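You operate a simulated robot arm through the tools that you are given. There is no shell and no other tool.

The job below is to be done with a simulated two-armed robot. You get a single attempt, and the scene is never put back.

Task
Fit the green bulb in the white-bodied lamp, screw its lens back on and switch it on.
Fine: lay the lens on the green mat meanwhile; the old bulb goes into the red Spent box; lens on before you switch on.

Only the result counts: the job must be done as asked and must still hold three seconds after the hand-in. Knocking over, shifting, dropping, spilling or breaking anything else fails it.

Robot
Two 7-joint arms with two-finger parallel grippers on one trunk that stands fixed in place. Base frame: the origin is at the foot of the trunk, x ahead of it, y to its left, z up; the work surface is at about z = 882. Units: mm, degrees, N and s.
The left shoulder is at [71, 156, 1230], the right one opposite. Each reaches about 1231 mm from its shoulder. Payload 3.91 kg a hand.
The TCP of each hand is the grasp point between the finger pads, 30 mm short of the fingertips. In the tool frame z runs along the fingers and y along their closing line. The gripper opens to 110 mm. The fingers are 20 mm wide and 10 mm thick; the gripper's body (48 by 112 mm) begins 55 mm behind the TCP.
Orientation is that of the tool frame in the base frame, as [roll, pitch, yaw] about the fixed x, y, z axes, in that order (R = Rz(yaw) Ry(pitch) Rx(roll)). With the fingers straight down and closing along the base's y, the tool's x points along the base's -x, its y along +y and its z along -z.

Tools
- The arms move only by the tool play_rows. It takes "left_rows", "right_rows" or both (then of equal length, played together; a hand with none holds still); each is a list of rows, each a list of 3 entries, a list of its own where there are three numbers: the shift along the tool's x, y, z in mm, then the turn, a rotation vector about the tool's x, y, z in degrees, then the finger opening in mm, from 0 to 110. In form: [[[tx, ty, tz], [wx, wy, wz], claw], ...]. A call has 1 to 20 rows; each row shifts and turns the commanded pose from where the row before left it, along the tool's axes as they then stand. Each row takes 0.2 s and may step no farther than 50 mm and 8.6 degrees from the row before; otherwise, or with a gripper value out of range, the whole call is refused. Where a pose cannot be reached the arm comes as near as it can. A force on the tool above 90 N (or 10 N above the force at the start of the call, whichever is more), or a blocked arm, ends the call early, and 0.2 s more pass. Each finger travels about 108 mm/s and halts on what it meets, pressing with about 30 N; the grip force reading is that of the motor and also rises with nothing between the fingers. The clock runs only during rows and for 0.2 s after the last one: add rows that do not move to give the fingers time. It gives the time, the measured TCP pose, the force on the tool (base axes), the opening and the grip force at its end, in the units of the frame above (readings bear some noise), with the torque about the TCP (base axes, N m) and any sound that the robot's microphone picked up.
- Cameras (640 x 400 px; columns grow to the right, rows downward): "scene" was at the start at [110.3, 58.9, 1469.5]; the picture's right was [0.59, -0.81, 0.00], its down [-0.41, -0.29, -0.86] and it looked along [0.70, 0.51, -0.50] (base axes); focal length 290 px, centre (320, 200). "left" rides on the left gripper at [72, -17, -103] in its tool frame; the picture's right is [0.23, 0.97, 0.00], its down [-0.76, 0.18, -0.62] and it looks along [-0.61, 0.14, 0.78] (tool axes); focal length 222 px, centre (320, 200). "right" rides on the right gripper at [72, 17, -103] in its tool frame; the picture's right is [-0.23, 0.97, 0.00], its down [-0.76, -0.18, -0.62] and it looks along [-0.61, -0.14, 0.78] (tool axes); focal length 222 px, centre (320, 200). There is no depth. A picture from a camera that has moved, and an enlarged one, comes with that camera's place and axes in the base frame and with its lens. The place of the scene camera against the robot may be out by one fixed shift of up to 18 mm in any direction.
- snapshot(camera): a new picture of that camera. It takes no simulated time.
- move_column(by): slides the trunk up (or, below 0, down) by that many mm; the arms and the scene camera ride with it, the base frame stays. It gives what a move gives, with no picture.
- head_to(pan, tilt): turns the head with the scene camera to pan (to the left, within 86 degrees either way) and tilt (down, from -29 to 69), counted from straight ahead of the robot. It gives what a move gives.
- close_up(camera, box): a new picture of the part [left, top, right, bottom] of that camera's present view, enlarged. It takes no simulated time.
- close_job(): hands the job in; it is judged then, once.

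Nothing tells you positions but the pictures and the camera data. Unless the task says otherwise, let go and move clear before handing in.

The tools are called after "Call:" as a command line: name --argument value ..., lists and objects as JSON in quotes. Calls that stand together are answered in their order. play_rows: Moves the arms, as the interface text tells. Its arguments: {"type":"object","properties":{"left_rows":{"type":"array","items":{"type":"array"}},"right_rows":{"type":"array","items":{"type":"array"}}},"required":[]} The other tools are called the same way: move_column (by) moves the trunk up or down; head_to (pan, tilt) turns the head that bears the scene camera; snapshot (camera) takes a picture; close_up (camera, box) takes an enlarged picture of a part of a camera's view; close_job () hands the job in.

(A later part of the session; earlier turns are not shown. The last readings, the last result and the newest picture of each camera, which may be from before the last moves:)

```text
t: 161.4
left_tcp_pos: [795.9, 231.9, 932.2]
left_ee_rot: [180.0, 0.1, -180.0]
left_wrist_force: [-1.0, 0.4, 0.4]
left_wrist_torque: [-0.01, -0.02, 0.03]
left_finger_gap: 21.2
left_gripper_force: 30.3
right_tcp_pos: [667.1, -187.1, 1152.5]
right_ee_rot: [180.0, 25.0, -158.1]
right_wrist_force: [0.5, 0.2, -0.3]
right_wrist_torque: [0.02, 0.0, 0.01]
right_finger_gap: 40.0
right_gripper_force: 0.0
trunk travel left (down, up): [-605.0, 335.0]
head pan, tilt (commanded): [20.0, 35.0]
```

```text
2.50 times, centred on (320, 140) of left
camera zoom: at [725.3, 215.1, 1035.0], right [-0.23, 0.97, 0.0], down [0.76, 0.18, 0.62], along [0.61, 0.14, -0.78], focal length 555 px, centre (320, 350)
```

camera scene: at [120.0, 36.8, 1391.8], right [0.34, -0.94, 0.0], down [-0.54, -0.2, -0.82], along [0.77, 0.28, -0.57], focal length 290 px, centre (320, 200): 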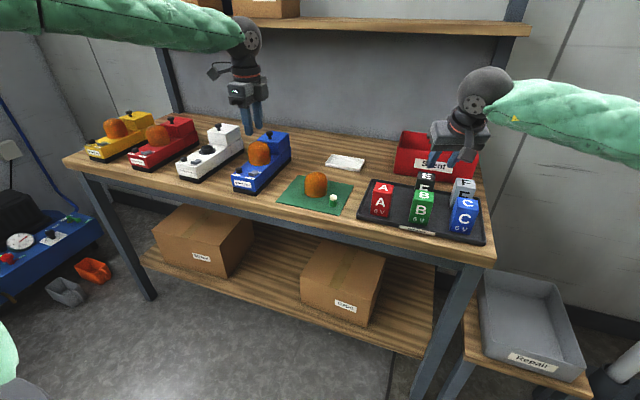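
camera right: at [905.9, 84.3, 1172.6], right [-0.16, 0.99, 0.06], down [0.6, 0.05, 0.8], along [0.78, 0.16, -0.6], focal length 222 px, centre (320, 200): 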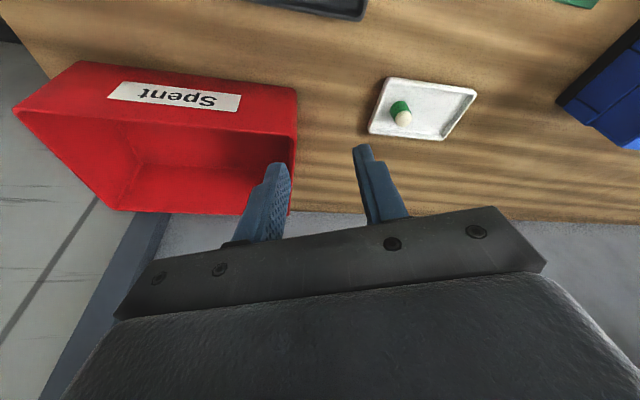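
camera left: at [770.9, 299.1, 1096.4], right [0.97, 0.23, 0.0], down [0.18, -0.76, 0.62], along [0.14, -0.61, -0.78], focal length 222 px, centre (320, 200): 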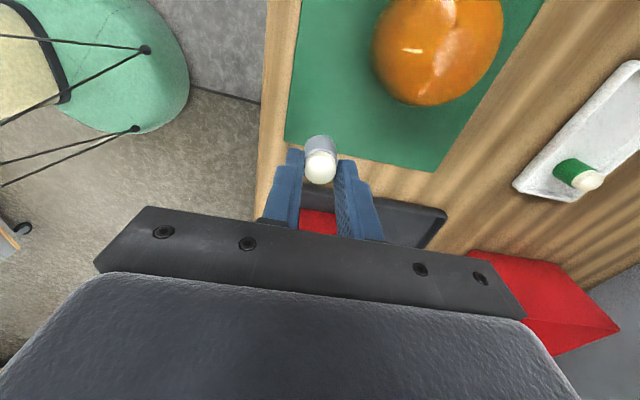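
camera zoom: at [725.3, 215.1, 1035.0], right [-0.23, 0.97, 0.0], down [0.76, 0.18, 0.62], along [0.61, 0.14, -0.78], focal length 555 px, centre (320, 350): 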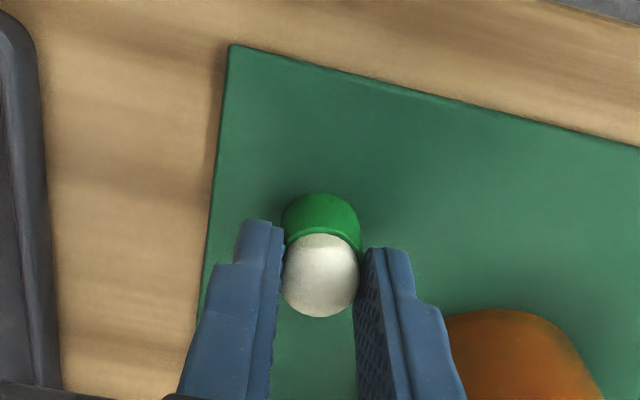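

Gripped at 21.2 mm, as with the old bulb. I lift and carry it back to the white lamp.

Call:
play_rows --left_rows '[[[0, 0, -3], [0, 0, 0], 15], [[0, 0, -7], [0, 0, 0], 15], [[0, 0, -20], [0, 0, 0], 15], [[0, 0, -40], [0, 0, 0], 15], [[0, 0, -45], [0, 0, 0], 15], [[0, 0, -45], [0, 0, 0], 15], [[0, 0, -20], [0, 0, 0], 15], [[0, 0, 0], [0, 0, 0], 15]]'

Call:
close_up --camera "scene" --box '[280, 90, 390, 220]'

Call:
close_up --camera "left" --box '[200, 60, 440, 220]'

```text
t: 163.2
left_tcp_pos: [798.5, 232.5, 1112.7]
left_ee_rot: [180.0, 0.0, 180.0]
left_wrist_force: [0.2, -0.6, -0.2]
left_wrist_torque: [0.02, -0.03, -0.03]
left_finger_gap: 20.9
left_gripper_force: 30.0
right_tcp_pos: [666.9, -186.3, 1153.0]
right_ee_rot: [-180.0, 25.0, -158.1]
right_wrist_force: [0.0, 0.4, -0.4]
right_wrist_torque: [-0.01, 0.01, 0.0]
right_finger_gap: 40.1
right_gripper_force: 0.0
trunk travel left (down, up): [-605.0, 335.0]
head pan, tilt (commanded): [20.0, 35.0]
```

```text
3.08 times, centred on (335, 155) of scene
camera zoom: at [120.2, 35.5, 1391.9], right [0.34, -0.94, 0.0], down [-0.54, -0.2, -0.82], along [0.77, 0.28, -0.57], focal length 892 px, centre (274, 338)
```

zoom: 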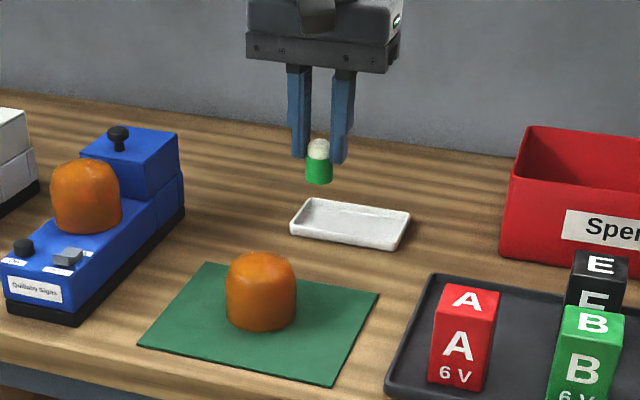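

```text
2.50 times, centred on (320, 140) of left
camera zoom: at [726.7, 214.4, 1216.2], right [-0.23, 0.97, 0.0], down [0.76, 0.18, 0.62], along [0.61, 0.14, -0.78], focal length 555 px, centre (320, 350)
```

zoom: 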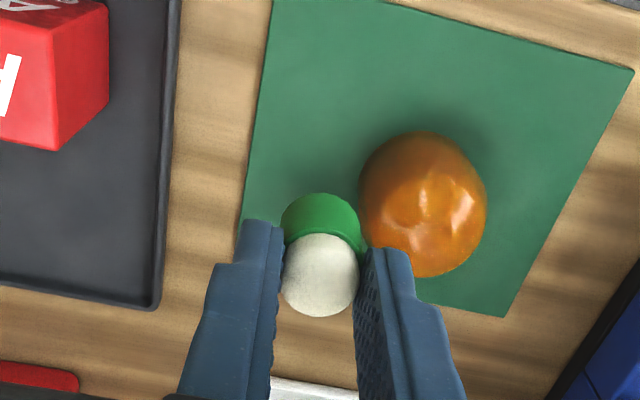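

The bulb is upright and on the tool axis to within about 0.6 mm. I turn the head back and carry the bulb over to the white lamp at a safe height.

Call:
head_to --pan 36 --tilt 30.1

Call:
play_rows --left_rows '[[[-3, 20, 0], [0, 0, 0], 15], [[-6, 42, 0], [0, 0, 0], 15], [[-6, 42, 0], [0, 0, 0], 15], [[-6, 42, 0], [0, 0, 0], 15], [[-6, 42, 0], [0, 0, 0], 15], [[-6, 42, 0], [0, 0, 0], 15], [[-6, 42, 0], [0, 0, 0], 15], [[-6, 42, 0], [0, 0, 0], 15], [[-6, 42, 0], [0, 0, 0], 15], [[-6, 42, 0], [0, 0, 0], 15], [[-6, 42, 0], [0, 0, 0], 15], [[-6, 36, 0], [0, 0, 0], 15], [[-4, 12, 0], [0, 0, 0], 15], [[0, 0, 20], [0, 0, 0], 15], [[0, 0, 20], [0, 0, 0], 15], [[0, 0, 0], [0, 0, 0], 15]]'

Call:
close_up --camera "left" --box '[220, 90, 420, 215]'

Call:
close_up --camera "scene" --box '[275, 115, 325, 175]'

```text
t: 164.0
left_tcp_pos: [798.7, 231.6, 1113.6]
left_ee_rot: [-179.9, 0.0, -179.9]
left_wrist_force: [-0.4, 0.1, -0.1]
left_wrist_torque: [-0.01, 0.0, -0.01]
left_finger_gap: 21.1
left_gripper_force: 29.7
right_tcp_pos: [666.9, -185.9, 1152.4]
right_ee_rot: [180.0, 25.1, -158.0]
right_wrist_force: [-0.7, -0.3, 0.6]
right_wrist_torque: [0.02, -0.01, 0.03]
right_finger_gap: 40.2
right_gripper_force: 0.0
trunk travel left (down, up): [-605.0, 335.0]
head pan, tilt (commanded): [36.0, 30.1]
```

```text
t: 167.4
left_tcp_pos: [872.2, 718.3, 1071.7]
left_ee_rot: [180.0, 0.0, -180.0]
left_wrist_force: [-1.1, -0.3, -0.7]
left_wrist_torque: [-0.02, 0.0, -0.02]
left_finger_gap: 20.9
left_gripper_force: 29.9
right_tcp_pos: [667.9, -185.4, 1153.1]
right_ee_rot: [-180.0, 25.0, -158.1]
right_wrist_force: [-0.6, 1.2, -0.9]
right_wrist_torque: [-0.02, -0.02, 0.01]
right_finger_gap: 40.2
right_gripper_force: 0.1
trunk travel left (down, up): [-605.0, 335.0]
head pan, tilt (commanded): [36.0, 30.1]
```

```text
3.20 times, centred on (320, 152) of left
camera zoom: at [799.9, 702.3, 1175.1], right [-0.23, 0.97, 0.0], down [0.76, 0.18, 0.62], along [0.61, 0.14, -0.78], focal length 711 px, centre (320, 352)
```

zoom: 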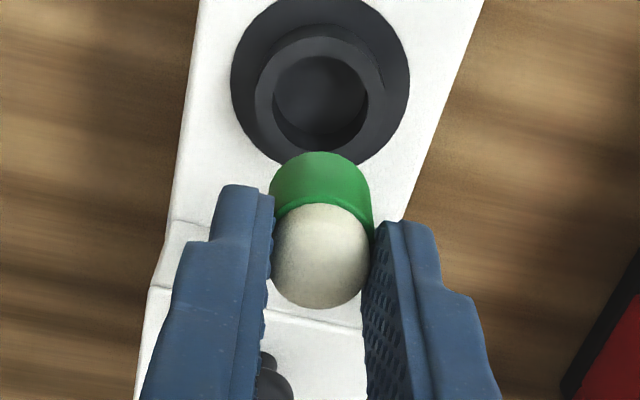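

```text
6.67 times, centred on (300, 145) of scene
camera zoom: at [110.0, 58.4, 1399.6], right [0.59, -0.81, 0.0], down [-0.41, -0.29, -0.87], along [0.7, 0.51, -0.5], focal length 1933 px, centre (453, 567)
```

zoom: 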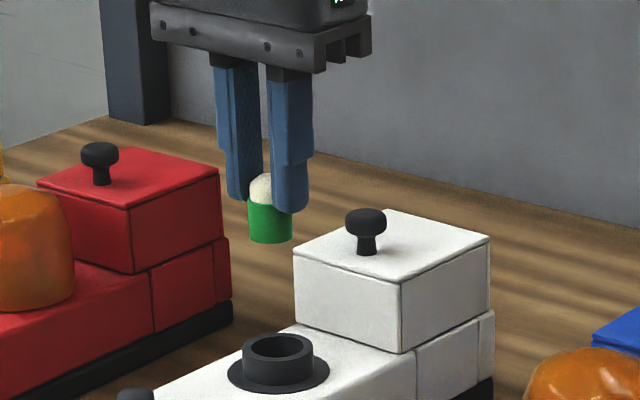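

The ring's hole lies almost exactly under the bulb in both views (within about 1 mm). I lower until the bulb is a few mm above the ring and check again.

Call:
play_rows --left_rows '[[[-0.5, 0, 15], [0, 0, 0], 15], [[0, 0, 15], [0, 0, 0], 15], [[0, 0, 15], [0, 0, 0], 15], [[0, 0, 8], [0, 0, 0], 15], [[0, 0, 0], [0, 0, 0], 15], [[0, 0, 0], [0, 0, 0], 15]]'

Call:
close_up --camera "left" --box '[220, 90, 420, 215]'

Call:
close_up --camera "scene" --box '[285, 145, 320, 175]'

```text
t: 168.8
left_tcp_pos: [870.6, 721.4, 1017.2]
left_ee_rot: [-180.0, -0.1, -180.0]
left_wrist_force: [-0.5, 0.2, 0.9]
left_wrist_torque: [0.02, 0.02, 0.02]
left_finger_gap: 22.0
left_gripper_force: 29.6
right_tcp_pos: [666.8, -186.6, 1153.5]
right_ee_rot: [-179.9, 25.0, -158.1]
right_wrist_force: [-0.3, 0.2, -0.3]
right_wrist_torque: [0.01, -0.02, -0.01]
right_finger_gap: 40.1
right_gripper_force: 0.0
trunk travel left (down, up): [-605.0, 335.0]
head pan, tilt (commanded): [36.0, 30.1]
```

```text
3.20 times, centred on (320, 152) of left
camera zoom: at [798.2, 703.9, 1120.7], right [-0.23, 0.97, 0.0], down [0.76, 0.18, 0.62], along [0.61, 0.14, -0.78], focal length 711 px, centre (320, 352)
```

zoom: 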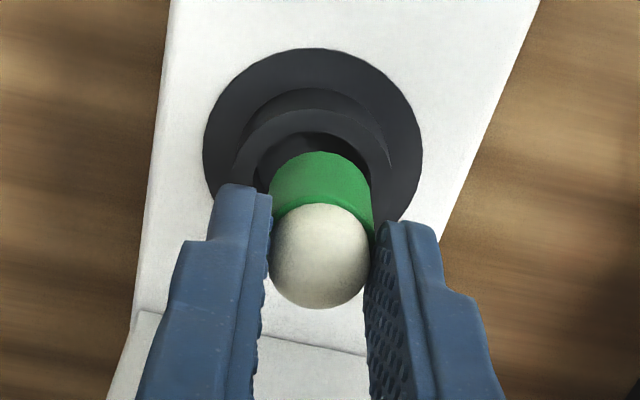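

```text
13.33 times, centred on (302, 160) of scene
camera zoom: at [110.4, 58.8, 1399.5], right [0.59, -0.81, 0.0], down [-0.41, -0.29, -0.86], along [0.7, 0.51, -0.5], focal length 3865 px, centre (553, 733)
```

zoom: 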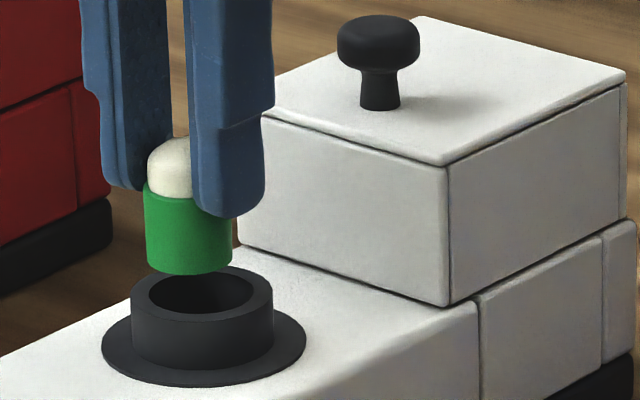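

At this height the hand has drifted about 1.5–2 mm. I correct (+1.5, −1.5) and lower 5 mm more for a close comparison of bulb and hole.

Call:
play_rows --left_rows '[[[-1.5, -1.5, 0], [0, 0, 0], 15], [[0, 0, 3], [0, 0, 0], 15], [[0, 0, 2], [0, 0, 0], 15], [[0, 0, 0], [0, 0, 0], 15], [[0, 0, 0], [0, 0, 0], 15]]'

Call:
close_up --camera "left" --box '[260, 100, 380, 200]'

Call:
close_up --camera "scene" --box '[288, 150, 312, 175]'

```text
t: 170.0
left_tcp_pos: [872.7, 719.1, 1013.7]
left_ee_rot: [-180.0, -0.1, 180.0]
left_wrist_force: [0.0, 0.1, -1.0]
left_wrist_torque: [-0.03, 0.02, 0.03]
left_finger_gap: 21.7
left_gripper_force: 29.4
right_tcp_pos: [667.5, -186.6, 1152.7]
right_ee_rot: [-180.0, 24.9, -158.2]
right_wrist_force: [0.0, 0.3, 0.1]
right_wrist_torque: [0.02, 0.0, -0.01]
right_finger_gap: 39.8
right_gripper_force: 0.0
trunk travel left (down, up): [-605.0, 335.0]
head pan, tilt (commanded): [36.0, 30.1]
```

```text
4.00 times, centred on (320, 150) of left
camera zoom: at [799.8, 701.8, 1116.6], right [-0.23, 0.97, 0.0], down [0.76, 0.18, 0.62], along [0.61, 0.14, -0.78], focal length 888 px, centre (320, 400)
```

zoom: 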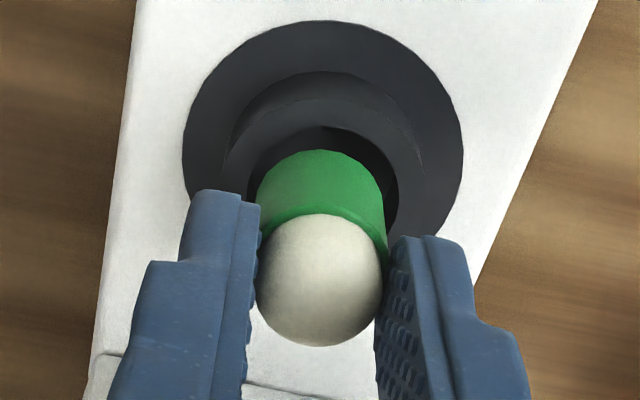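

```text
16.00 times, centred on (300, 162) of scene
camera zoom: at [110.3, 58.7, 1399.5], right [0.59, -0.81, 0.0], down [-0.41, -0.29, -0.86], along [0.7, 0.51, -0.5], focal length 4638 px, centre (640, 800)
```

zoom: 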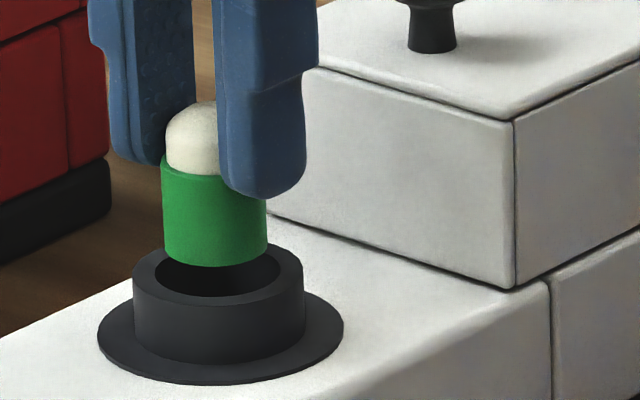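

The combined views say the hole is still about 2.2 mm further in +x and 1.1 mm in +y, with some 10 mm of height left. I correct and lower 6 mm.

Call:
play_rows --left_rows '[[[-2.2, 1.1, 0], [0, 0, 0], 15], [[0, 0, 3], [0, 0, 0], 15], [[0, 0, 3], [0, 0, 0], 15], [[0, 0, 0], [0, 0, 0], 15], [[0, 0, 0], [0, 0, 0], 15]]'

Call:
close_up --camera "left" --box '[260, 100, 380, 200]'

Call:
close_up --camera "scene" --box '[288, 150, 312, 175]'

```text
t: 171.2
left_tcp_pos: [875.9, 720.2, 1007.4]
left_ee_rot: [-180.0, 0.0, -180.0]
left_wrist_force: [0.4, 0.0, -0.2]
left_wrist_torque: [0.01, -0.01, 0.0]
left_finger_gap: 21.7
left_gripper_force: 29.6
right_tcp_pos: [667.0, -185.9, 1152.4]
right_ee_rot: [180.0, 25.0, -158.0]
right_wrist_force: [0.8, 1.2, -0.3]
right_wrist_torque: [0.02, 0.02, 0.03]
right_finger_gap: 40.3
right_gripper_force: 0.0
trunk travel left (down, up): [-605.0, 335.0]
head pan, tilt (commanded): [36.0, 30.1]
```

```text
4.00 times, centred on (320, 150) of left
camera zoom: at [803.4, 702.9, 1110.7], right [-0.23, 0.97, 0.0], down [0.76, 0.18, 0.62], along [0.61, 0.14, -0.78], focal length 888 px, centre (320, 400)
```

zoom: 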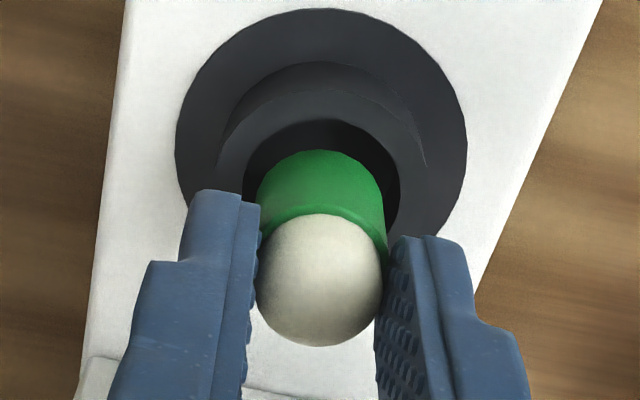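

```text
16.00 times, centred on (300, 162) of scene
camera zoom: at [110.4, 58.7, 1399.5], right [0.59, -0.81, 0.0], down [-0.41, -0.29, -0.86], along [0.7, 0.51, -0.5], focal length 4638 px, centre (640, 800)
```

zoom: 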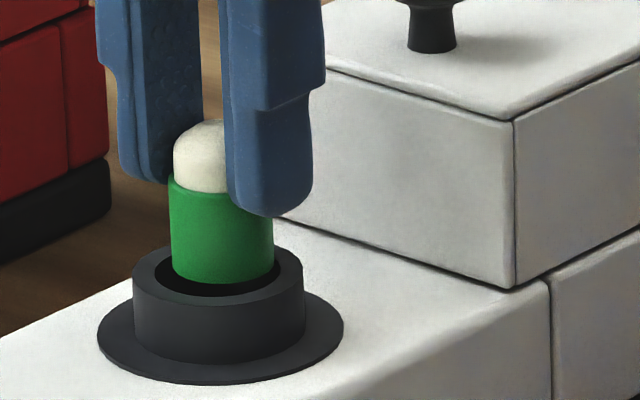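

Now the bulb sits about 1.4 mm to the right of the hole in the scene view. I correct by about (−1.8, −0.3) and lower 3 mm.

Call:
play_rows --left_rows '[[[1.8, -0.3, 0], [0, 0, 0], 15], [[0, 0, 1.5], [0, 0, 0], 15], [[0, 0, 1.5], [0, 0, 0], 15], [[0, 0, 0], [0, 0, 0], 15], [[0, 0, 0], [0, 0, 0], 15]]'

Call:
close_up --camera "left" --box '[260, 100, 380, 200]'

Call:
close_up --camera "scene" --box '[288, 150, 312, 175]'

```text
t: 172.4
left_tcp_pos: [872.7, 721.0, 1005.2]
left_ee_rot: [180.0, 0.0, 180.0]
left_wrist_force: [0.8, -0.4, 1.2]
left_wrist_torque: [-0.01, -0.01, -0.04]
left_finger_gap: 22.0
left_gripper_force: 29.8
right_tcp_pos: [666.7, -186.7, 1153.0]
right_ee_rot: [180.0, 25.1, -158.1]
right_wrist_force: [-0.5, -0.1, 0.1]
right_wrist_torque: [0.0, 0.03, 0.06]
right_finger_gap: 40.5
right_gripper_force: 0.0
trunk travel left (down, up): [-605.0, 335.0]
head pan, tilt (commanded): [36.0, 30.1]
```

```text
4.00 times, centred on (320, 150) of left
camera zoom: at [800.7, 703.1, 1108.4], right [-0.23, 0.97, 0.0], down [0.76, 0.18, 0.62], along [0.61, 0.14, -0.78], focal length 888 px, centre (320, 400)
```

zoom: 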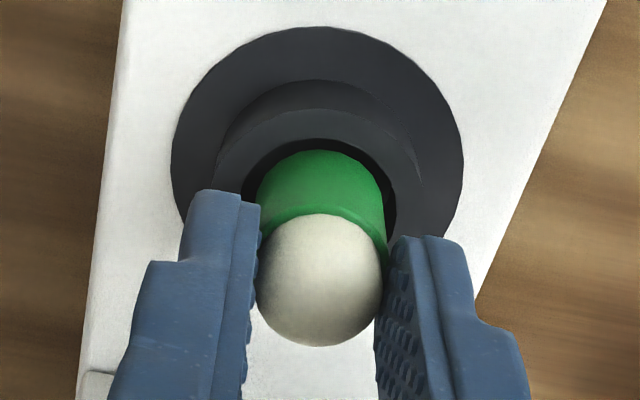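

```text
16.00 times, centred on (300, 162) of scene
camera zoom: at [110.4, 58.7, 1399.5], right [0.59, -0.81, 0.0], down [-0.41, -0.29, -0.86], along [0.7, 0.51, -0.5], focal length 4638 px, centre (640, 800)
```

zoom: 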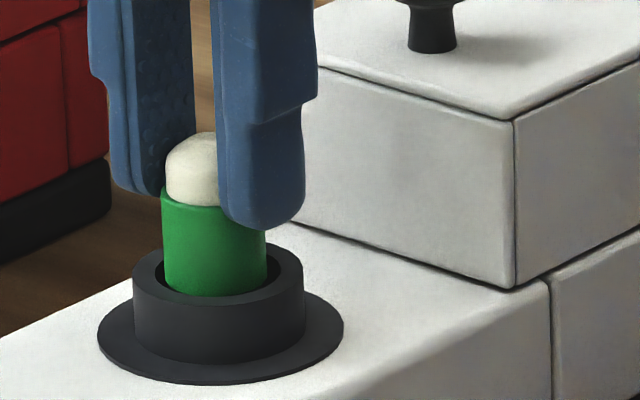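

Now bulb and hole line up within about 0.5 mm, with under 3 mm to go. I lower into the ring in small steps and watch the force.

Call:
play_rows --left_rows '[[[0, -0.4, 1.2], [0, 0, 0], 15], [[0, 0, 1.2], [0, 0, 0], 15], [[0, 0, 1.2], [0, 0, 0], 15], [[0, 0, 0], [0, 0, 0], 15]]'

Call:
close_up --camera "scene" --box '[288, 150, 312, 175]'

Call:
close_up --camera "left" --box '[260, 100, 380, 200]'

```text
t: 173.4
left_tcp_pos: [872.2, 718.9, 1001.3]
left_ee_rot: [-180.0, 0.0, 180.0]
left_wrist_force: [-0.1, 0.3, -1.0]
left_wrist_torque: [-0.01, -0.02, 0.0]
left_finger_gap: 21.9
left_gripper_force: 30.1
right_tcp_pos: [666.6, -185.9, 1152.7]
right_ee_rot: [180.0, 25.1, -158.2]
right_wrist_force: [0.2, 0.0, 0.3]
right_wrist_torque: [-0.02, 0.02, 0.0]
right_finger_gap: 40.0
right_gripper_force: 0.0
trunk travel left (down, up): [-605.0, 335.0]
head pan, tilt (commanded): [36.0, 30.1]
```

```text
16.00 times, centred on (300, 162) of scene
camera zoom: at [110.3, 58.7, 1399.5], right [0.59, -0.81, 0.0], down [-0.41, -0.29, -0.86], along [0.7, 0.51, -0.5], focal length 4638 px, centre (640, 800)
```

zoom: 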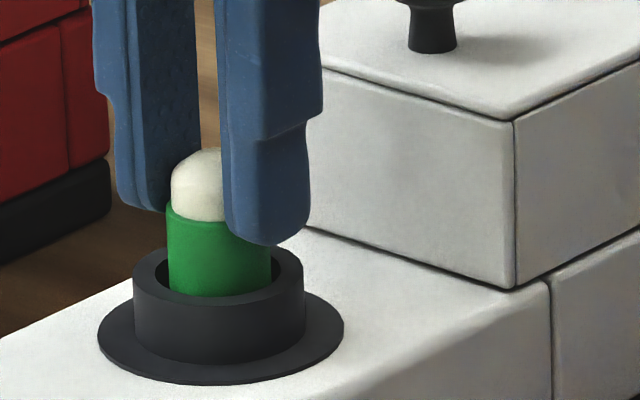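

```text
4.00 times, centred on (320, 150) of left
camera zoom: at [800.8, 702.0, 1104.7], right [-0.23, 0.97, 0.0], down [0.76, 0.18, 0.62], along [0.61, 0.14, -0.78], focal length 888 px, centre (320, 400)
```

zoom: 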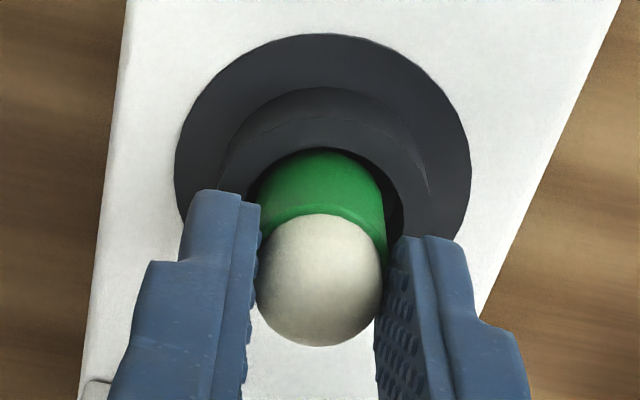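

The bulb's lower edge is inside the ring. I trim 0.8 mm in x and keep lowering.

Call:
play_rows --left_rows '[[[0.8, 0, 1.2], [0, 0, 0], 15], [[0, 0, 1.5], [0, 0, 0], 15], [[0, 0, 1.5], [0, 0, 0], 15], [[0, 0, 0], [0, 0, 0], 15]]'

Call:
close_up --camera "scene" --box '[288, 150, 312, 175]'

Call:
close_up --camera "left" --box '[260, 100, 380, 200]'

```text
t: 174.4
left_tcp_pos: [873.1, 720.0, 996.8]
left_ee_rot: [180.0, -0.1, 180.0]
left_wrist_force: [-0.1, -0.4, -0.1]
left_wrist_torque: [-0.03, -0.04, 0.0]
left_finger_gap: 21.6
left_gripper_force: 30.1
right_tcp_pos: [666.4, -186.4, 1153.5]
right_ee_rot: [-180.0, 25.1, -158.0]
right_wrist_force: [-0.3, 0.2, 0.5]
right_wrist_torque: [-0.02, 0.0, -0.01]
right_finger_gap: 39.8
right_gripper_force: 0.1
trunk travel left (down, up): [-605.0, 335.0]
head pan, tilt (commanded): [36.0, 30.1]
```

```text
16.00 times, centred on (300, 162) of scene
camera zoom: at [110.3, 58.7, 1399.5], right [0.59, -0.81, 0.0], down [-0.41, -0.29, -0.86], along [0.7, 0.51, -0.5], focal length 4638 px, centre (640, 800)
```

zoom: 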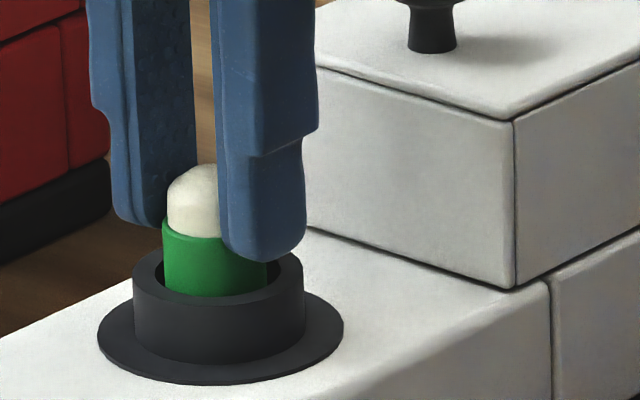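

```text
4.00 times, centred on (320, 150) of left
camera zoom: at [800.4, 703.0, 1100.7], right [-0.23, 0.97, 0.0], down [0.76, 0.18, 0.62], along [0.61, 0.14, -0.78], focal length 888 px, centre (320, 400)
```

zoom: 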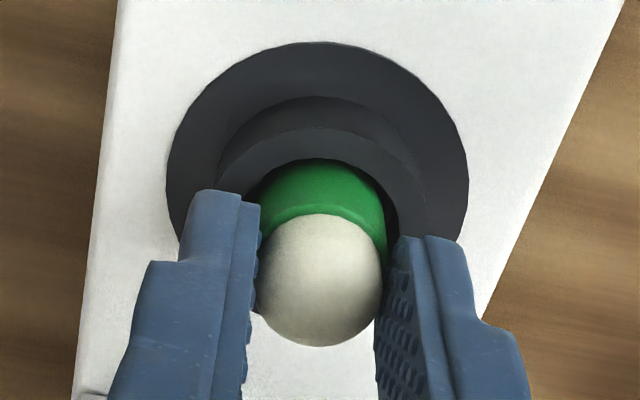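

Free so far; the dome is about 6 mm above where the old one sat. I continue to the bottom.

Call:
play_rows --left_rows '[[[0, 0, 1.3], [0, 0, 0], 15], [[0, 0, 1.3], [0, 0, 0], 15], [[0, 0, 1.3], [0, 0, 0], 15], [[0, 0, 0], [0, 0, 0], 15]]'

Call:
play_rows --left_rows '[[[0, 0, 0.8], [0, 0, 0], 15], [[0, 0, 0], [0, 0, 0], 15]]'

Call:
play_rows --left_rows '[[[0, 0, 0.8], [0, 0, 0], 15], [[0, 0, 0], [0, 0, 0], 15]]'

Call:
close_up --camera "scene" --box '[288, 150, 312, 175]'

```text
t: 175.4
left_tcp_pos: [872.4, 721.0, 994.7]
left_ee_rot: [180.0, -0.1, 179.9]
left_wrist_force: [-0.1, -0.4, -0.3]
left_wrist_torque: [-0.03, -0.02, 0.01]
left_finger_gap: 21.9
left_gripper_force: 29.5
right_tcp_pos: [666.9, -186.4, 1153.1]
right_ee_rot: [-180.0, 25.0, -158.1]
right_wrist_force: [0.1, 0.1, 0.5]
right_wrist_torque: [0.0, 0.0, -0.01]
right_finger_gap: 40.0
right_gripper_force: 0.1
trunk travel left (down, up): [-605.0, 335.0]
head pan, tilt (commanded): [36.0, 30.1]
```

```text
t: 176.0
left_tcp_pos: [872.8, 720.6, 992.2]
left_ee_rot: [-180.0, 0.0, 180.0]
left_wrist_force: [0.0, -0.2, -0.4]
left_wrist_torque: [0.01, -0.01, -0.02]
left_finger_gap: 21.7
left_gripper_force: 30.1
right_tcp_pos: [666.3, -186.5, 1152.0]
right_ee_rot: [180.0, 25.1, -158.1]
right_wrist_force: [-0.6, -0.3, 0.9]
right_wrist_torque: [0.01, 0.02, -0.03]
right_finger_gap: 40.0
right_gripper_force: 0.1
trunk travel left (down, up): [-605.0, 335.0]
head pan, tilt (commanded): [36.0, 30.1]
```

```text
t: 176.6
left_tcp_pos: [872.8, 719.9, 991.4]
left_ee_rot: [-179.9, -0.1, 180.0]
left_wrist_force: [0.8, 0.1, -2.8]
left_wrist_torque: [-0.01, 0.02, -0.01]
left_finger_gap: 21.6
left_gripper_force: 30.2
right_tcp_pos: [666.9, -184.3, 1153.2]
right_ee_rot: [-180.0, 25.0, -158.1]
right_wrist_force: [-0.3, 0.4, 0.7]
right_wrist_torque: [0.0, 0.02, 0.04]
right_finger_gap: 40.0
right_gripper_force: 0.0
trunk travel left (down, up): [-605.0, 335.0]
head pan, tilt (commanded): [36.0, 30.1]
```

```text
16.00 times, centred on (300, 162) of scene
camera zoom: at [110.5, 58.8, 1399.5], right [0.59, -0.81, 0.0], down [-0.41, -0.29, -0.86], along [0.7, 0.51, -0.5], focal length 4638 px, centre (640, 800)
```

zoom: 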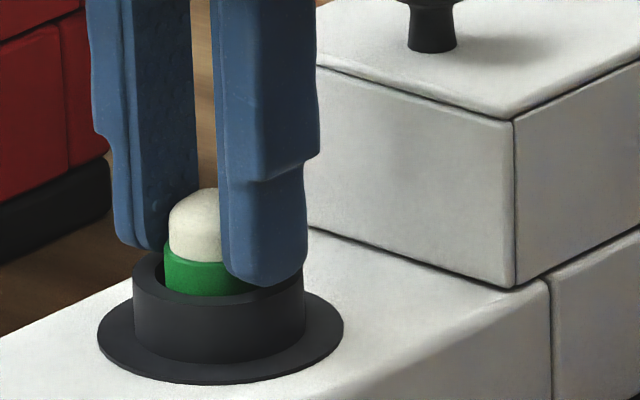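

The dome is now exactly where the old one sat, and the slight downward pull suggests the bulb has been taken by the socket. I open and rise straight up.

Call:
play_rows --left_rows '[[[0, 0, 0], [0, 0, 0], 26], [[0, 0, 0], [0, 0, 0], 34], [[0, 0, 0], [0, 0, 0], 36], [[0, 0, -5], [0, 0, 0], 36], [[0, 0, -20], [0, 0, 0], 36], [[0, 0, -35], [0, 0, 0], 36], [[0, 0, 0], [0, 0, 0], 36]]'

Call:
close_up --camera "scene" --box '[288, 150, 312, 175]'

Call:
close_up --camera "left" --box '[220, 90, 420, 215]'

```text
t: 178.2
left_tcp_pos: [871.1, 720.4, 1050.7]
left_ee_rot: [-180.0, -0.1, -180.0]
left_wrist_force: [-0.5, -0.4, 0.1]
left_wrist_torque: [-0.03, 0.01, 0.0]
left_finger_gap: 36.1
left_gripper_force: 0.0
right_tcp_pos: [667.6, -186.5, 1152.1]
right_ee_rot: [180.0, 24.9, -158.1]
right_wrist_force: [0.7, 0.3, 0.7]
right_wrist_torque: [-0.04, 0.04, -0.03]
right_finger_gap: 40.1
right_gripper_force: 0.2
trunk travel left (down, up): [-605.0, 335.0]
head pan, tilt (commanded): [36.0, 30.1]
```

```text
16.00 times, centred on (300, 162) of scene
camera zoom: at [111.1, 59.3, 1399.4], right [0.59, -0.81, 0.0], down [-0.41, -0.3, -0.86], along [0.7, 0.51, -0.5], focal length 4638 px, centre (640, 800)
```

zoom: 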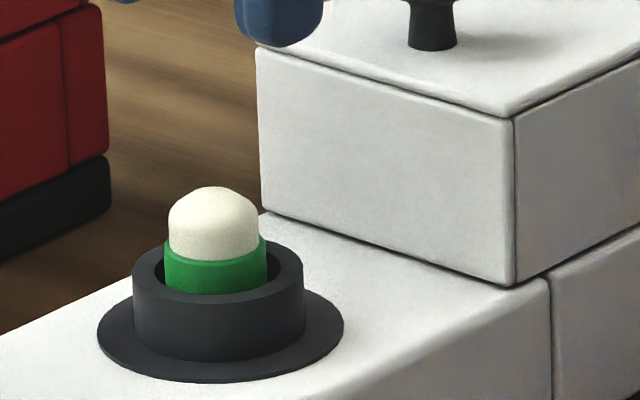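

```text
3.20 times, centred on (320, 152) of left
camera zoom: at [799.4, 701.8, 1154.4], right [-0.23, 0.97, 0.0], down [0.76, 0.18, 0.62], along [0.61, 0.14, -0.78], focal length 711 px, centre (320, 352)
```

zoom: 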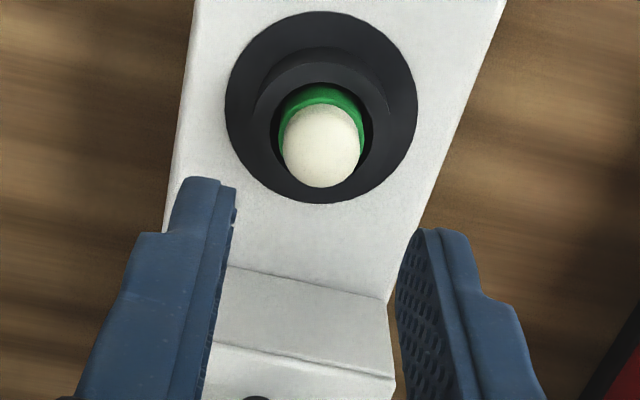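

The green bulb sits in the socket at the same height as the old one. To make sure it is fully home, I press lightly on the dome with the closed fingertips.

Call:
play_rows --left_rows '[[[0, 0, 0], [0, 0, 0], 10], [[0, 0, 10], [0, 0, 0], 0], [[0, 0, 12], [0, 0, 0], 0], [[0, 0, 8], [0, 0, 0], 0], [[0, 0, 0], [0, 0, 0], 0]]'

Call:
play_rows --left_rows '[[[0, 0, 2], [0, 0, 0], 0], [[0, 0, 2], [0, 0, 0], 0], [[0, 0, 0], [0, 0, 0], 0]]'

Call:
close_up --camera "scene" --box '[285, 145, 320, 175]'

```text
t: 179.4
left_tcp_pos: [870.5, 719.8, 1020.7]
left_ee_rot: [-180.0, 0.1, 180.0]
left_wrist_force: [-0.5, -0.5, -0.2]
left_wrist_torque: [0.01, 0.02, 0.0]
left_finger_gap: 0.0
left_gripper_force: 29.9
right_tcp_pos: [666.9, -187.0, 1152.2]
right_ee_rot: [180.0, 24.9, -158.1]
right_wrist_force: [-0.4, 0.9, 0.4]
right_wrist_torque: [0.04, 0.0, 0.0]
right_finger_gap: 40.0
right_gripper_force: 0.1
trunk travel left (down, up): [-605.0, 335.0]
head pan, tilt (commanded): [36.0, 30.1]
```

```text
t: 180.2
left_tcp_pos: [872.1, 719.8, 1017.2]
left_ee_rot: [-179.9, 0.0, 180.0]
left_wrist_force: [-0.9, 0.9, -0.9]
left_wrist_torque: [-0.01, -0.01, -0.02]
left_finger_gap: 0.1
left_gripper_force: 30.1
right_tcp_pos: [667.1, -185.8, 1151.4]
right_ee_rot: [180.0, 25.0, -158.2]
right_wrist_force: [0.9, 0.6, 0.6]
right_wrist_torque: [0.06, 0.01, 0.05]
right_finger_gap: 40.0
right_gripper_force: 0.0
trunk travel left (down, up): [-605.0, 335.0]
head pan, tilt (commanded): [36.0, 30.1]
```

```text
13.33 times, centred on (302, 160) of scene
camera zoom: at [110.4, 58.7, 1399.5], right [0.59, -0.81, 0.0], down [-0.41, -0.29, -0.86], along [0.7, 0.51, -0.5], focal length 3865 px, centre (553, 733)
```

zoom: 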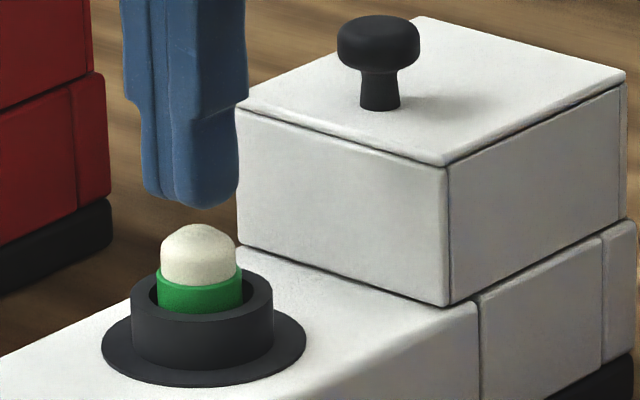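

Call:
play_rows --left_rows '[[[0, 0, 2], [0, 0, 0], 0], [[0, 0, 1.5], [0, 0, 0], 0], [[0, 0, 0], [0, 0, 0], 0]]'

Call:
play_rows --left_rows '[[[0, 0, 1], [0, 0, 0], 0], [[0, 0, 0], [0, 0, 0], 0]]'

Call:
play_rows --left_rows '[[[0, 0, 1], [0, 0, 0], 0], [[0, 0, 0], [0, 0, 0], 0]]'

```text
t: 181.0
left_tcp_pos: [871.2, 719.6, 1014.6]
left_ee_rot: [-180.0, 0.1, 179.9]
left_wrist_force: [-0.4, -0.3, -0.4]
left_wrist_torque: [0.03, 0.03, 0.01]
left_finger_gap: 0.1
left_gripper_force: 30.1
right_tcp_pos: [668.1, -185.7, 1153.0]
right_ee_rot: [180.0, 25.0, -158.1]
right_wrist_force: [0.0, -0.8, 0.7]
right_wrist_torque: [-0.02, 0.04, 0.01]
right_finger_gap: 39.9
right_gripper_force: 0.0
trunk travel left (down, up): [-605.0, 335.0]
head pan, tilt (commanded): [36.0, 30.1]
```

```text
t: 181.6
left_tcp_pos: [872.1, 718.1, 1012.4]
left_ee_rot: [-180.0, 0.1, -180.0]
left_wrist_force: [0.1, -0.1, 0.9]
left_wrist_torque: [-0.01, 0.02, 0.01]
left_finger_gap: 0.1
left_gripper_force: 30.2
right_tcp_pos: [666.8, -186.4, 1151.9]
right_ee_rot: [-180.0, 25.0, -158.1]
right_wrist_force: [-0.5, -0.6, -0.2]
right_wrist_torque: [-0.03, -0.02, 0.01]
right_finger_gap: 40.3
right_gripper_force: 0.2
trunk travel left (down, up): [-605.0, 335.0]
head pan, tilt (commanded): [36.0, 30.1]
```

```text
t: 182.2
left_tcp_pos: [871.6, 718.7, 1012.2]
left_ee_rot: [-180.0, 0.0, 180.0]
left_wrist_force: [-0.8, 0.0, -0.3]
left_wrist_torque: [0.01, 0.01, -0.02]
left_finger_gap: 0.1
left_gripper_force: 29.4
right_tcp_pos: [667.5, -185.3, 1153.8]
right_ee_rot: [-180.0, 24.8, -158.1]
right_wrist_force: [-0.4, 0.5, 0.0]
right_wrist_torque: [0.0, 0.03, -0.01]
right_finger_gap: 40.1
right_gripper_force: 0.1
trunk travel left (down, up): [-605.0, 335.0]
head pan, tilt (commanded): [36.0, 30.1]
```

Call:
play_rows --left_rows '[[[0, 0, 1], [0, 0, 0], 0], [[0, 0, 0], [0, 0, 0], 0]]'

Call:
play_rows --left_rows '[[[0, 0, 1], [0, 0, 0], 0], [[0, 0, 0], [0, 0, 0], 0]]'

Call:
close_up --camera "scene" --box '[285, 145, 320, 175]'

```text
t: 182.8
left_tcp_pos: [872.0, 718.5, 1011.5]
left_ee_rot: [179.9, -0.1, -180.0]
left_wrist_force: [0.0, -0.4, 0.6]
left_wrist_torque: [0.04, 0.01, -0.01]
left_finger_gap: 0.2
left_gripper_force: 29.2
right_tcp_pos: [666.3, -185.6, 1152.2]
right_ee_rot: [-179.9, 25.0, -158.1]
right_wrist_force: [-0.7, 0.0, 0.1]
right_wrist_torque: [0.04, -0.01, 0.0]
right_finger_gap: 40.0
right_gripper_force: 0.1
trunk travel left (down, up): [-605.0, 335.0]
head pan, tilt (commanded): [36.0, 30.1]
```

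```text
t: 183.4
left_tcp_pos: [872.4, 719.5, 1008.9]
left_ee_rot: [180.0, -0.1, 180.0]
left_wrist_force: [0.3, -0.1, 0.4]
left_wrist_torque: [0.02, -0.02, -0.01]
left_finger_gap: 0.0
left_gripper_force: 30.0
right_tcp_pos: [667.5, -185.8, 1154.4]
right_ee_rot: [179.9, 25.0, -158.1]
right_wrist_force: [0.4, -0.3, 0.5]
right_wrist_torque: [0.02, 0.0, 0.02]
right_finger_gap: 40.1
right_gripper_force: 0.0
trunk travel left (down, up): [-605.0, 335.0]
head pan, tilt (commanded): [36.0, 30.1]
```

```text
13.33 times, centred on (302, 160) of scene
camera zoom: at [110.3, 58.6, 1399.5], right [0.59, -0.81, 0.0], down [-0.41, -0.29, -0.86], along [0.7, 0.51, -0.5], focal length 3865 px, centre (553, 733)
```

zoom: 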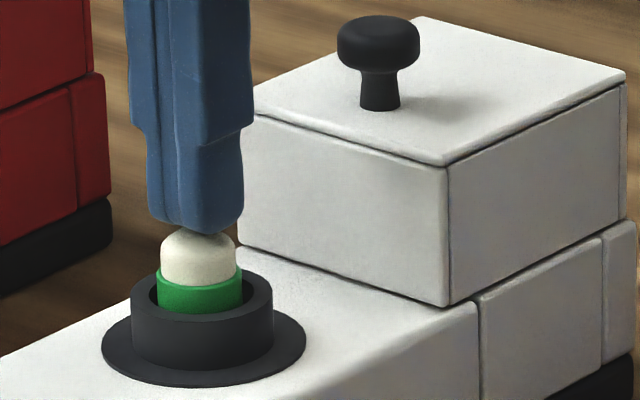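

Call:
play_rows --left_rows '[[[0, 0, 0.8], [0, 0, 0], 0], [[0, 0, 0], [0, 0, 0], 0]]'

Call:
play_rows --left_rows '[[[0, 0, 0.8], [0, 0, 0], 0], [[0, 0, 0], [0, 0, 0], 0]]'

Call:
play_rows --left_rows '[[[0, 0, 0.8], [0, 0, 0], 0], [[0, 0, 0], [0, 0, 0], 0]]'

```text
t: 184.0
left_tcp_pos: [872.6, 718.6, 1008.3]
left_ee_rot: [179.9, 0.0, 180.0]
left_wrist_force: [-0.3, -0.8, 0.0]
left_wrist_torque: [-0.01, -0.01, 0.02]
left_finger_gap: 0.1
left_gripper_force: 30.0
right_tcp_pos: [667.4, -185.9, 1153.6]
right_ee_rot: [-180.0, 25.0, -158.0]
right_wrist_force: [-0.8, -0.3, 0.3]
right_wrist_torque: [-0.01, 0.03, -0.01]
right_finger_gap: 39.9
right_gripper_force: 0.0
trunk travel left (down, up): [-605.0, 335.0]
head pan, tilt (commanded): [36.0, 30.1]
```

```text
t: 184.6
left_tcp_pos: [872.5, 719.6, 1006.7]
left_ee_rot: [-180.0, 0.0, 180.0]
left_wrist_force: [0.0, 0.2, 0.9]
left_wrist_torque: [0.01, -0.03, -0.01]
left_finger_gap: 0.0
left_gripper_force: 29.7
right_tcp_pos: [667.6, -186.1, 1152.5]
right_ee_rot: [179.9, 25.1, -158.2]
right_wrist_force: [-1.0, -0.6, 0.5]
right_wrist_torque: [-0.04, -0.03, 0.01]
right_finger_gap: 40.0
right_gripper_force: 0.0
trunk travel left (down, up): [-605.0, 335.0]
head pan, tilt (commanded): [36.0, 30.1]
```

```text
t: 185.2
left_tcp_pos: [872.4, 719.4, 1007.3]
left_ee_rot: [-180.0, 0.0, -180.0]
left_wrist_force: [-0.8, 0.0, 0.4]
left_wrist_torque: [-0.01, 0.04, 0.04]
left_finger_gap: 0.1
left_gripper_force: 30.5
right_tcp_pos: [666.6, -185.6, 1153.9]
right_ee_rot: [179.9, 25.0, -158.1]
right_wrist_force: [0.3, 0.3, 0.2]
right_wrist_torque: [0.02, -0.01, 0.03]
right_finger_gap: 40.1
right_gripper_force: 0.0
trunk travel left (down, up): [-605.0, 335.0]
head pan, tilt (commanded): [36.0, 30.1]
```

Call:
play_rows --left_rows '[[[0, 0, 0.8], [0, 0, 0], 0], [[0, 0, 0], [0, 0, 0], 0]]'

Call:
play_rows --left_rows '[[[0, 0, 0.8], [0, 0, 0], 0], [[0, 0, 0], [0, 0, 0], 0]]'

Call:
close_up --camera "scene" --box '[285, 145, 320, 175]'

```text
t: 185.8
left_tcp_pos: [872.9, 718.6, 1006.7]
left_ee_rot: [180.0, 0.0, -180.0]
left_wrist_force: [0.7, -0.6, 3.3]
left_wrist_torque: [-0.04, -0.01, 0.03]
left_finger_gap: 0.0
left_gripper_force: 29.7
right_tcp_pos: [667.0, -186.9, 1153.0]
right_ee_rot: [-179.9, 25.1, -158.1]
right_wrist_force: [0.3, 0.2, 0.7]
right_wrist_torque: [0.03, -0.01, 0.0]
right_finger_gap: 39.9
right_gripper_force: 0.1
trunk travel left (down, up): [-605.0, 335.0]
head pan, tilt (commanded): [36.0, 30.1]
```

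```text
t: 186.4
left_tcp_pos: [870.5, 719.7, 1008.6]
left_ee_rot: [179.9, -0.1, 180.0]
left_wrist_force: [2.5, 0.3, 9.3]
left_wrist_torque: [0.0, -0.14, 0.01]
left_finger_gap: 0.1
left_gripper_force: 30.2
right_tcp_pos: [666.3, -186.0, 1152.4]
right_ee_rot: [-180.0, 25.0, -158.2]
right_wrist_force: [-1.1, -0.5, 0.1]
right_wrist_torque: [0.01, 0.02, 0.01]
right_finger_gap: 40.1
right_gripper_force: 0.0
trunk travel left (down, up): [-605.0, 335.0]
head pan, tilt (commanded): [36.0, 30.1]
```

```text
13.33 times, centred on (302, 160) of scene
camera zoom: at [109.8, 58.0, 1399.7], right [0.59, -0.81, 0.0], down [-0.41, -0.29, -0.87], along [0.7, 0.51, -0.5], focal length 3865 px, centre (553, 733)
```

zoom: 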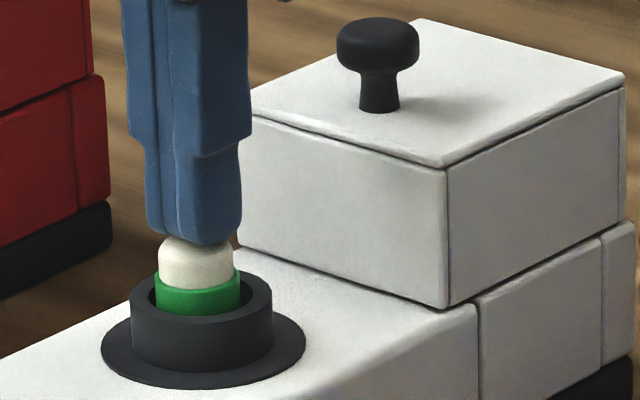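

The bulb takes 9 N without moving: it is fully seated. Now I go back for the lens: rise, open wide and move over the mat.

Call:
play_rows --left_rows '[[[0, 0, -15], [0, 0, 0], 0], [[0, 0, -40], [0, 0, 0], 0], [[0, 0, -45], [0, 0, 0], 0], [[2, -20, 0], [0, 0, 0], 30], [[3, -42, 0], [0, 0, 0], 60], [[3, -42, 0], [0, 0, 0], 90], [[3, -42, 0], [0, 0, 0], 95], [[3, -42, 0], [0, 0, 0], 95], [[3, -42, 0], [0, 0, 0], 95], [[3, -42, 0], [0, 0, 0], 95], [[3, -42, 0], [0, 0, 0], 95], [[3, -42, 0], [0, 0, 0], 95], [[2, -40, 0], [0, 0, 0], 95], [[0, -20, 15], [0, 0, 0], 95], [[0, 0, 35], [0, 0, 0], 95], [[0, 0, 35], [0, 0, 0], 95], [[0, 0, 0], [0, 0, 0], 95]]'

Call:
close_up --camera "left" --box '[160, 40, 480, 240]'

Call:
close_up --camera "scene" --box '[345, 140, 435, 220]'

```text
t: 190.0
left_tcp_pos: [841.2, 304.6, 1023.2]
left_ee_rot: [180.0, -0.1, 180.0]
left_wrist_force: [0.2, -0.3, -0.2]
left_wrist_torque: [0.01, -0.04, -0.02]
left_finger_gap: 95.1
left_gripper_force: 0.1
right_tcp_pos: [666.7, -186.7, 1153.0]
right_ee_rot: [-180.0, 25.0, -158.1]
right_wrist_force: [-0.9, -0.2, 0.6]
right_wrist_torque: [0.01, 0.0, -0.04]
right_finger_gap: 40.0
right_gripper_force: 0.0
trunk travel left (down, up): [-605.0, 335.0]
head pan, tilt (commanded): [36.0, 30.1]
```

```text
2.00 times, centred on (320, 140) of left
camera zoom: at [768.7, 286.3, 1126.1], right [-0.23, 0.97, 0.0], down [0.76, 0.18, 0.62], along [0.61, 0.14, -0.78], focal length 444 px, centre (320, 320)
```

zoom: 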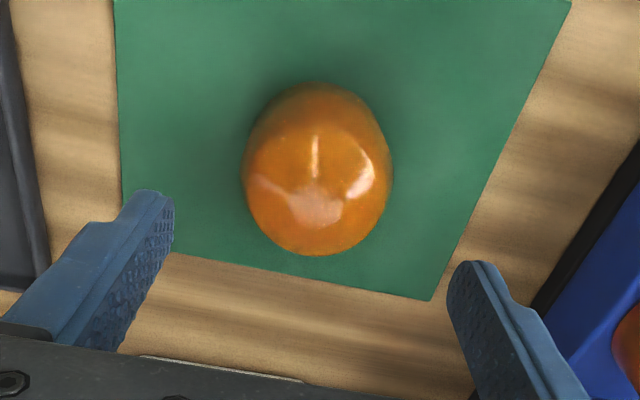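

```text
5.00 times, centred on (390, 180) of scene
camera zoom: at [109.8, 58.4, 1399.6], right [0.59, -0.81, 0.0], down [-0.41, -0.29, -0.87], along [0.7, 0.51, -0.5], focal length 1450 px, centre (-30, 300)
```

zoom: 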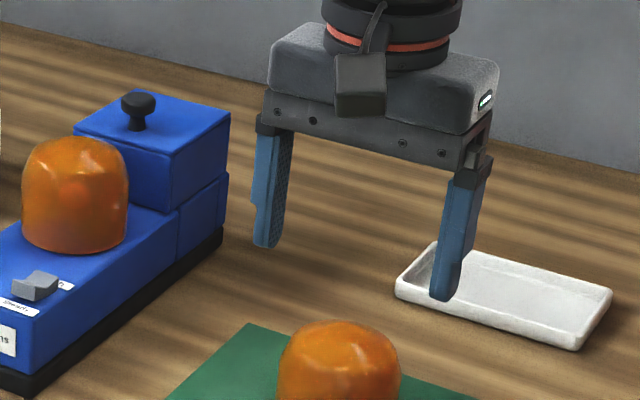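

The lens is centred in y. To centre it well in x too, I turn the hand 85° here for a sideways look.

Call:
play_rows --left_rows '[[[0, 0, 0], [0, 0, 8.5], 95], [[0, 0, 0], [0, 0, 8.5], 95], [[0, 0, 0], [0, 0, 8.5], 95], [[0, 0, 0], [0, 0, 8.5], 95], [[0, 0, 0], [0, 0, 8.5], 95], [[0, 0, 0], [0, 0, 8.5], 95], [[0, 0, 0], [0, 0, 8.5], 95], [[0, 0, 0], [0, 0, 8.5], 95], [[0, 0, 0], [0, 0, 8.5], 95], [[0, 0, 0], [0, 0, 8.5], 95], [[0, 0, 20], [0, 0, 0], 95], [[0, 0, 0], [0, 0, 0], 95], [[0, 0, 0], [0, 0, 0], 95]]'

Call:
close_up --camera "left" --box '[160, 40, 480, 240]'

```text
t: 192.8
left_tcp_pos: [844.4, 302.9, 1000.9]
left_ee_rot: [-179.9, 0.0, 95.0]
left_wrist_force: [0.0, 0.9, -0.2]
left_wrist_torque: [-0.02, -0.02, 0.0]
left_finger_gap: 95.1
left_gripper_force: 0.1
right_tcp_pos: [667.6, -186.3, 1152.4]
right_ee_rot: [179.9, 25.0, -158.1]
right_wrist_force: [0.1, 0.8, -0.5]
right_wrist_torque: [0.02, 0.02, -0.01]
right_finger_gap: 40.1
right_gripper_force: 0.1
trunk travel left (down, up): [-605.0, 335.0]
head pan, tilt (commanded): [36.0, 30.1]
```

```text
2.00 times, centred on (320, 140) of left
camera zoom: at [820.8, 373.4, 1103.8], right [0.95, 0.31, 0.0], down [0.24, -0.74, 0.62], along [0.19, -0.59, -0.78], focal length 444 px, centre (320, 320)
```

zoom: 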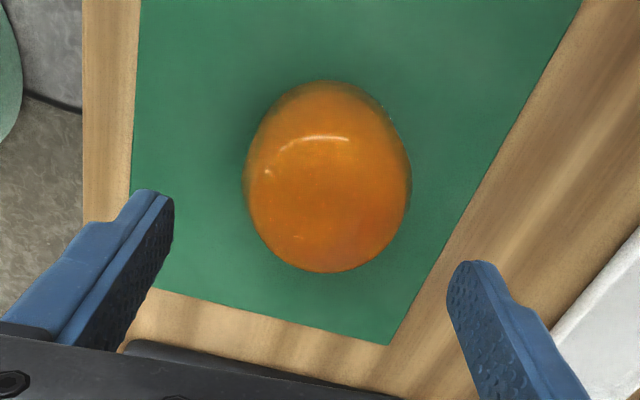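

Call:
play_rows --left_rows '[[[0, 0, 0], [0, 0, -8.5], 95], [[0, 0, 0], [0, 0, -8.5], 95], [[0, 0, 0], [0, 0, -8.5], 95], [[0, 0, 0], [0, 0, -8.5], 95], [[0, 0, 0], [0, 0, -8.5], 95], [[0, 0, 0], [0, 0, -8.5], 95], [[0, 0, 0], [0, 0, -8.5], 95], [[0, 0, 0], [0, 0, -8.5], 95], [[0, 0, 0], [0, 0, -8.5], 95], [[0, 0, 0], [0, 0, -8.5], 95], [[-1, 0, 20], [0, 0, 0], 95], [[0, 0, 25], [0, 0, 0], 95], [[0, 0, 20], [0, 0, 0], 95], [[0, 0, 0], [0, 0, 0], 95], [[0, 0, 0], [0, 0, 0], 90]]'

Call:
close_up --camera "left" --box '[160, 40, 480, 240]'

Call:
close_up --camera "scene" --box '[360, 165, 430, 225]'

```text
t: 196.0
left_tcp_pos: [844.1, 303.3, 934.6]
left_ee_rot: [-180.0, 0.0, -180.0]
left_wrist_force: [-0.4, 0.6, 0.3]
left_wrist_torque: [0.04, 0.02, 0.02]
left_finger_gap: 90.2
left_gripper_force: 0.1
right_tcp_pos: [666.8, -187.0, 1152.6]
right_ee_rot: [-179.9, 24.9, -158.1]
right_wrist_force: [0.0, 0.2, -0.2]
right_wrist_torque: [0.0, 0.04, 0.01]
right_finger_gap: 39.9
right_gripper_force: 0.1
trunk travel left (down, up): [-605.0, 335.0]
head pan, tilt (commanded): [36.0, 30.1]
```

```text
2.00 times, centred on (320, 140) of left
camera zoom: at [771.8, 286.3, 1038.4], right [-0.23, 0.97, 0.0], down [0.76, 0.18, 0.62], along [0.61, 0.14, -0.78], focal length 444 px, centre (320, 320)
```

zoom: 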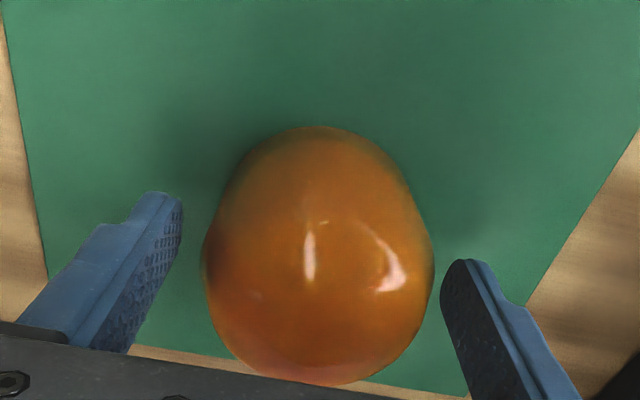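

```text
6.67 times, centred on (395, 195) of scene
camera zoom: at [110.6, 58.6, 1399.5], right [0.59, -0.81, 0.0], down [-0.41, -0.29, -0.86], along [0.7, 0.51, -0.5], focal length 1933 px, centre (-180, 233)
```

zoom: 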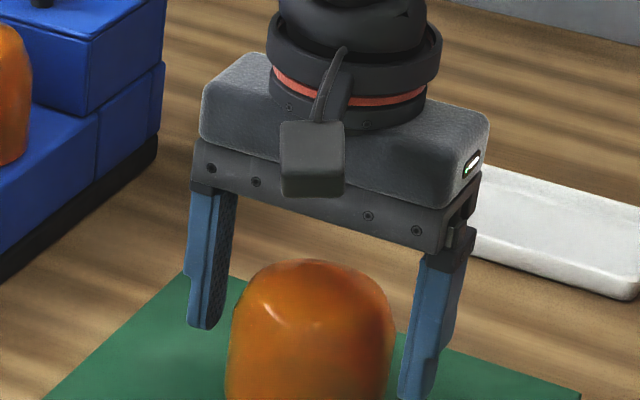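

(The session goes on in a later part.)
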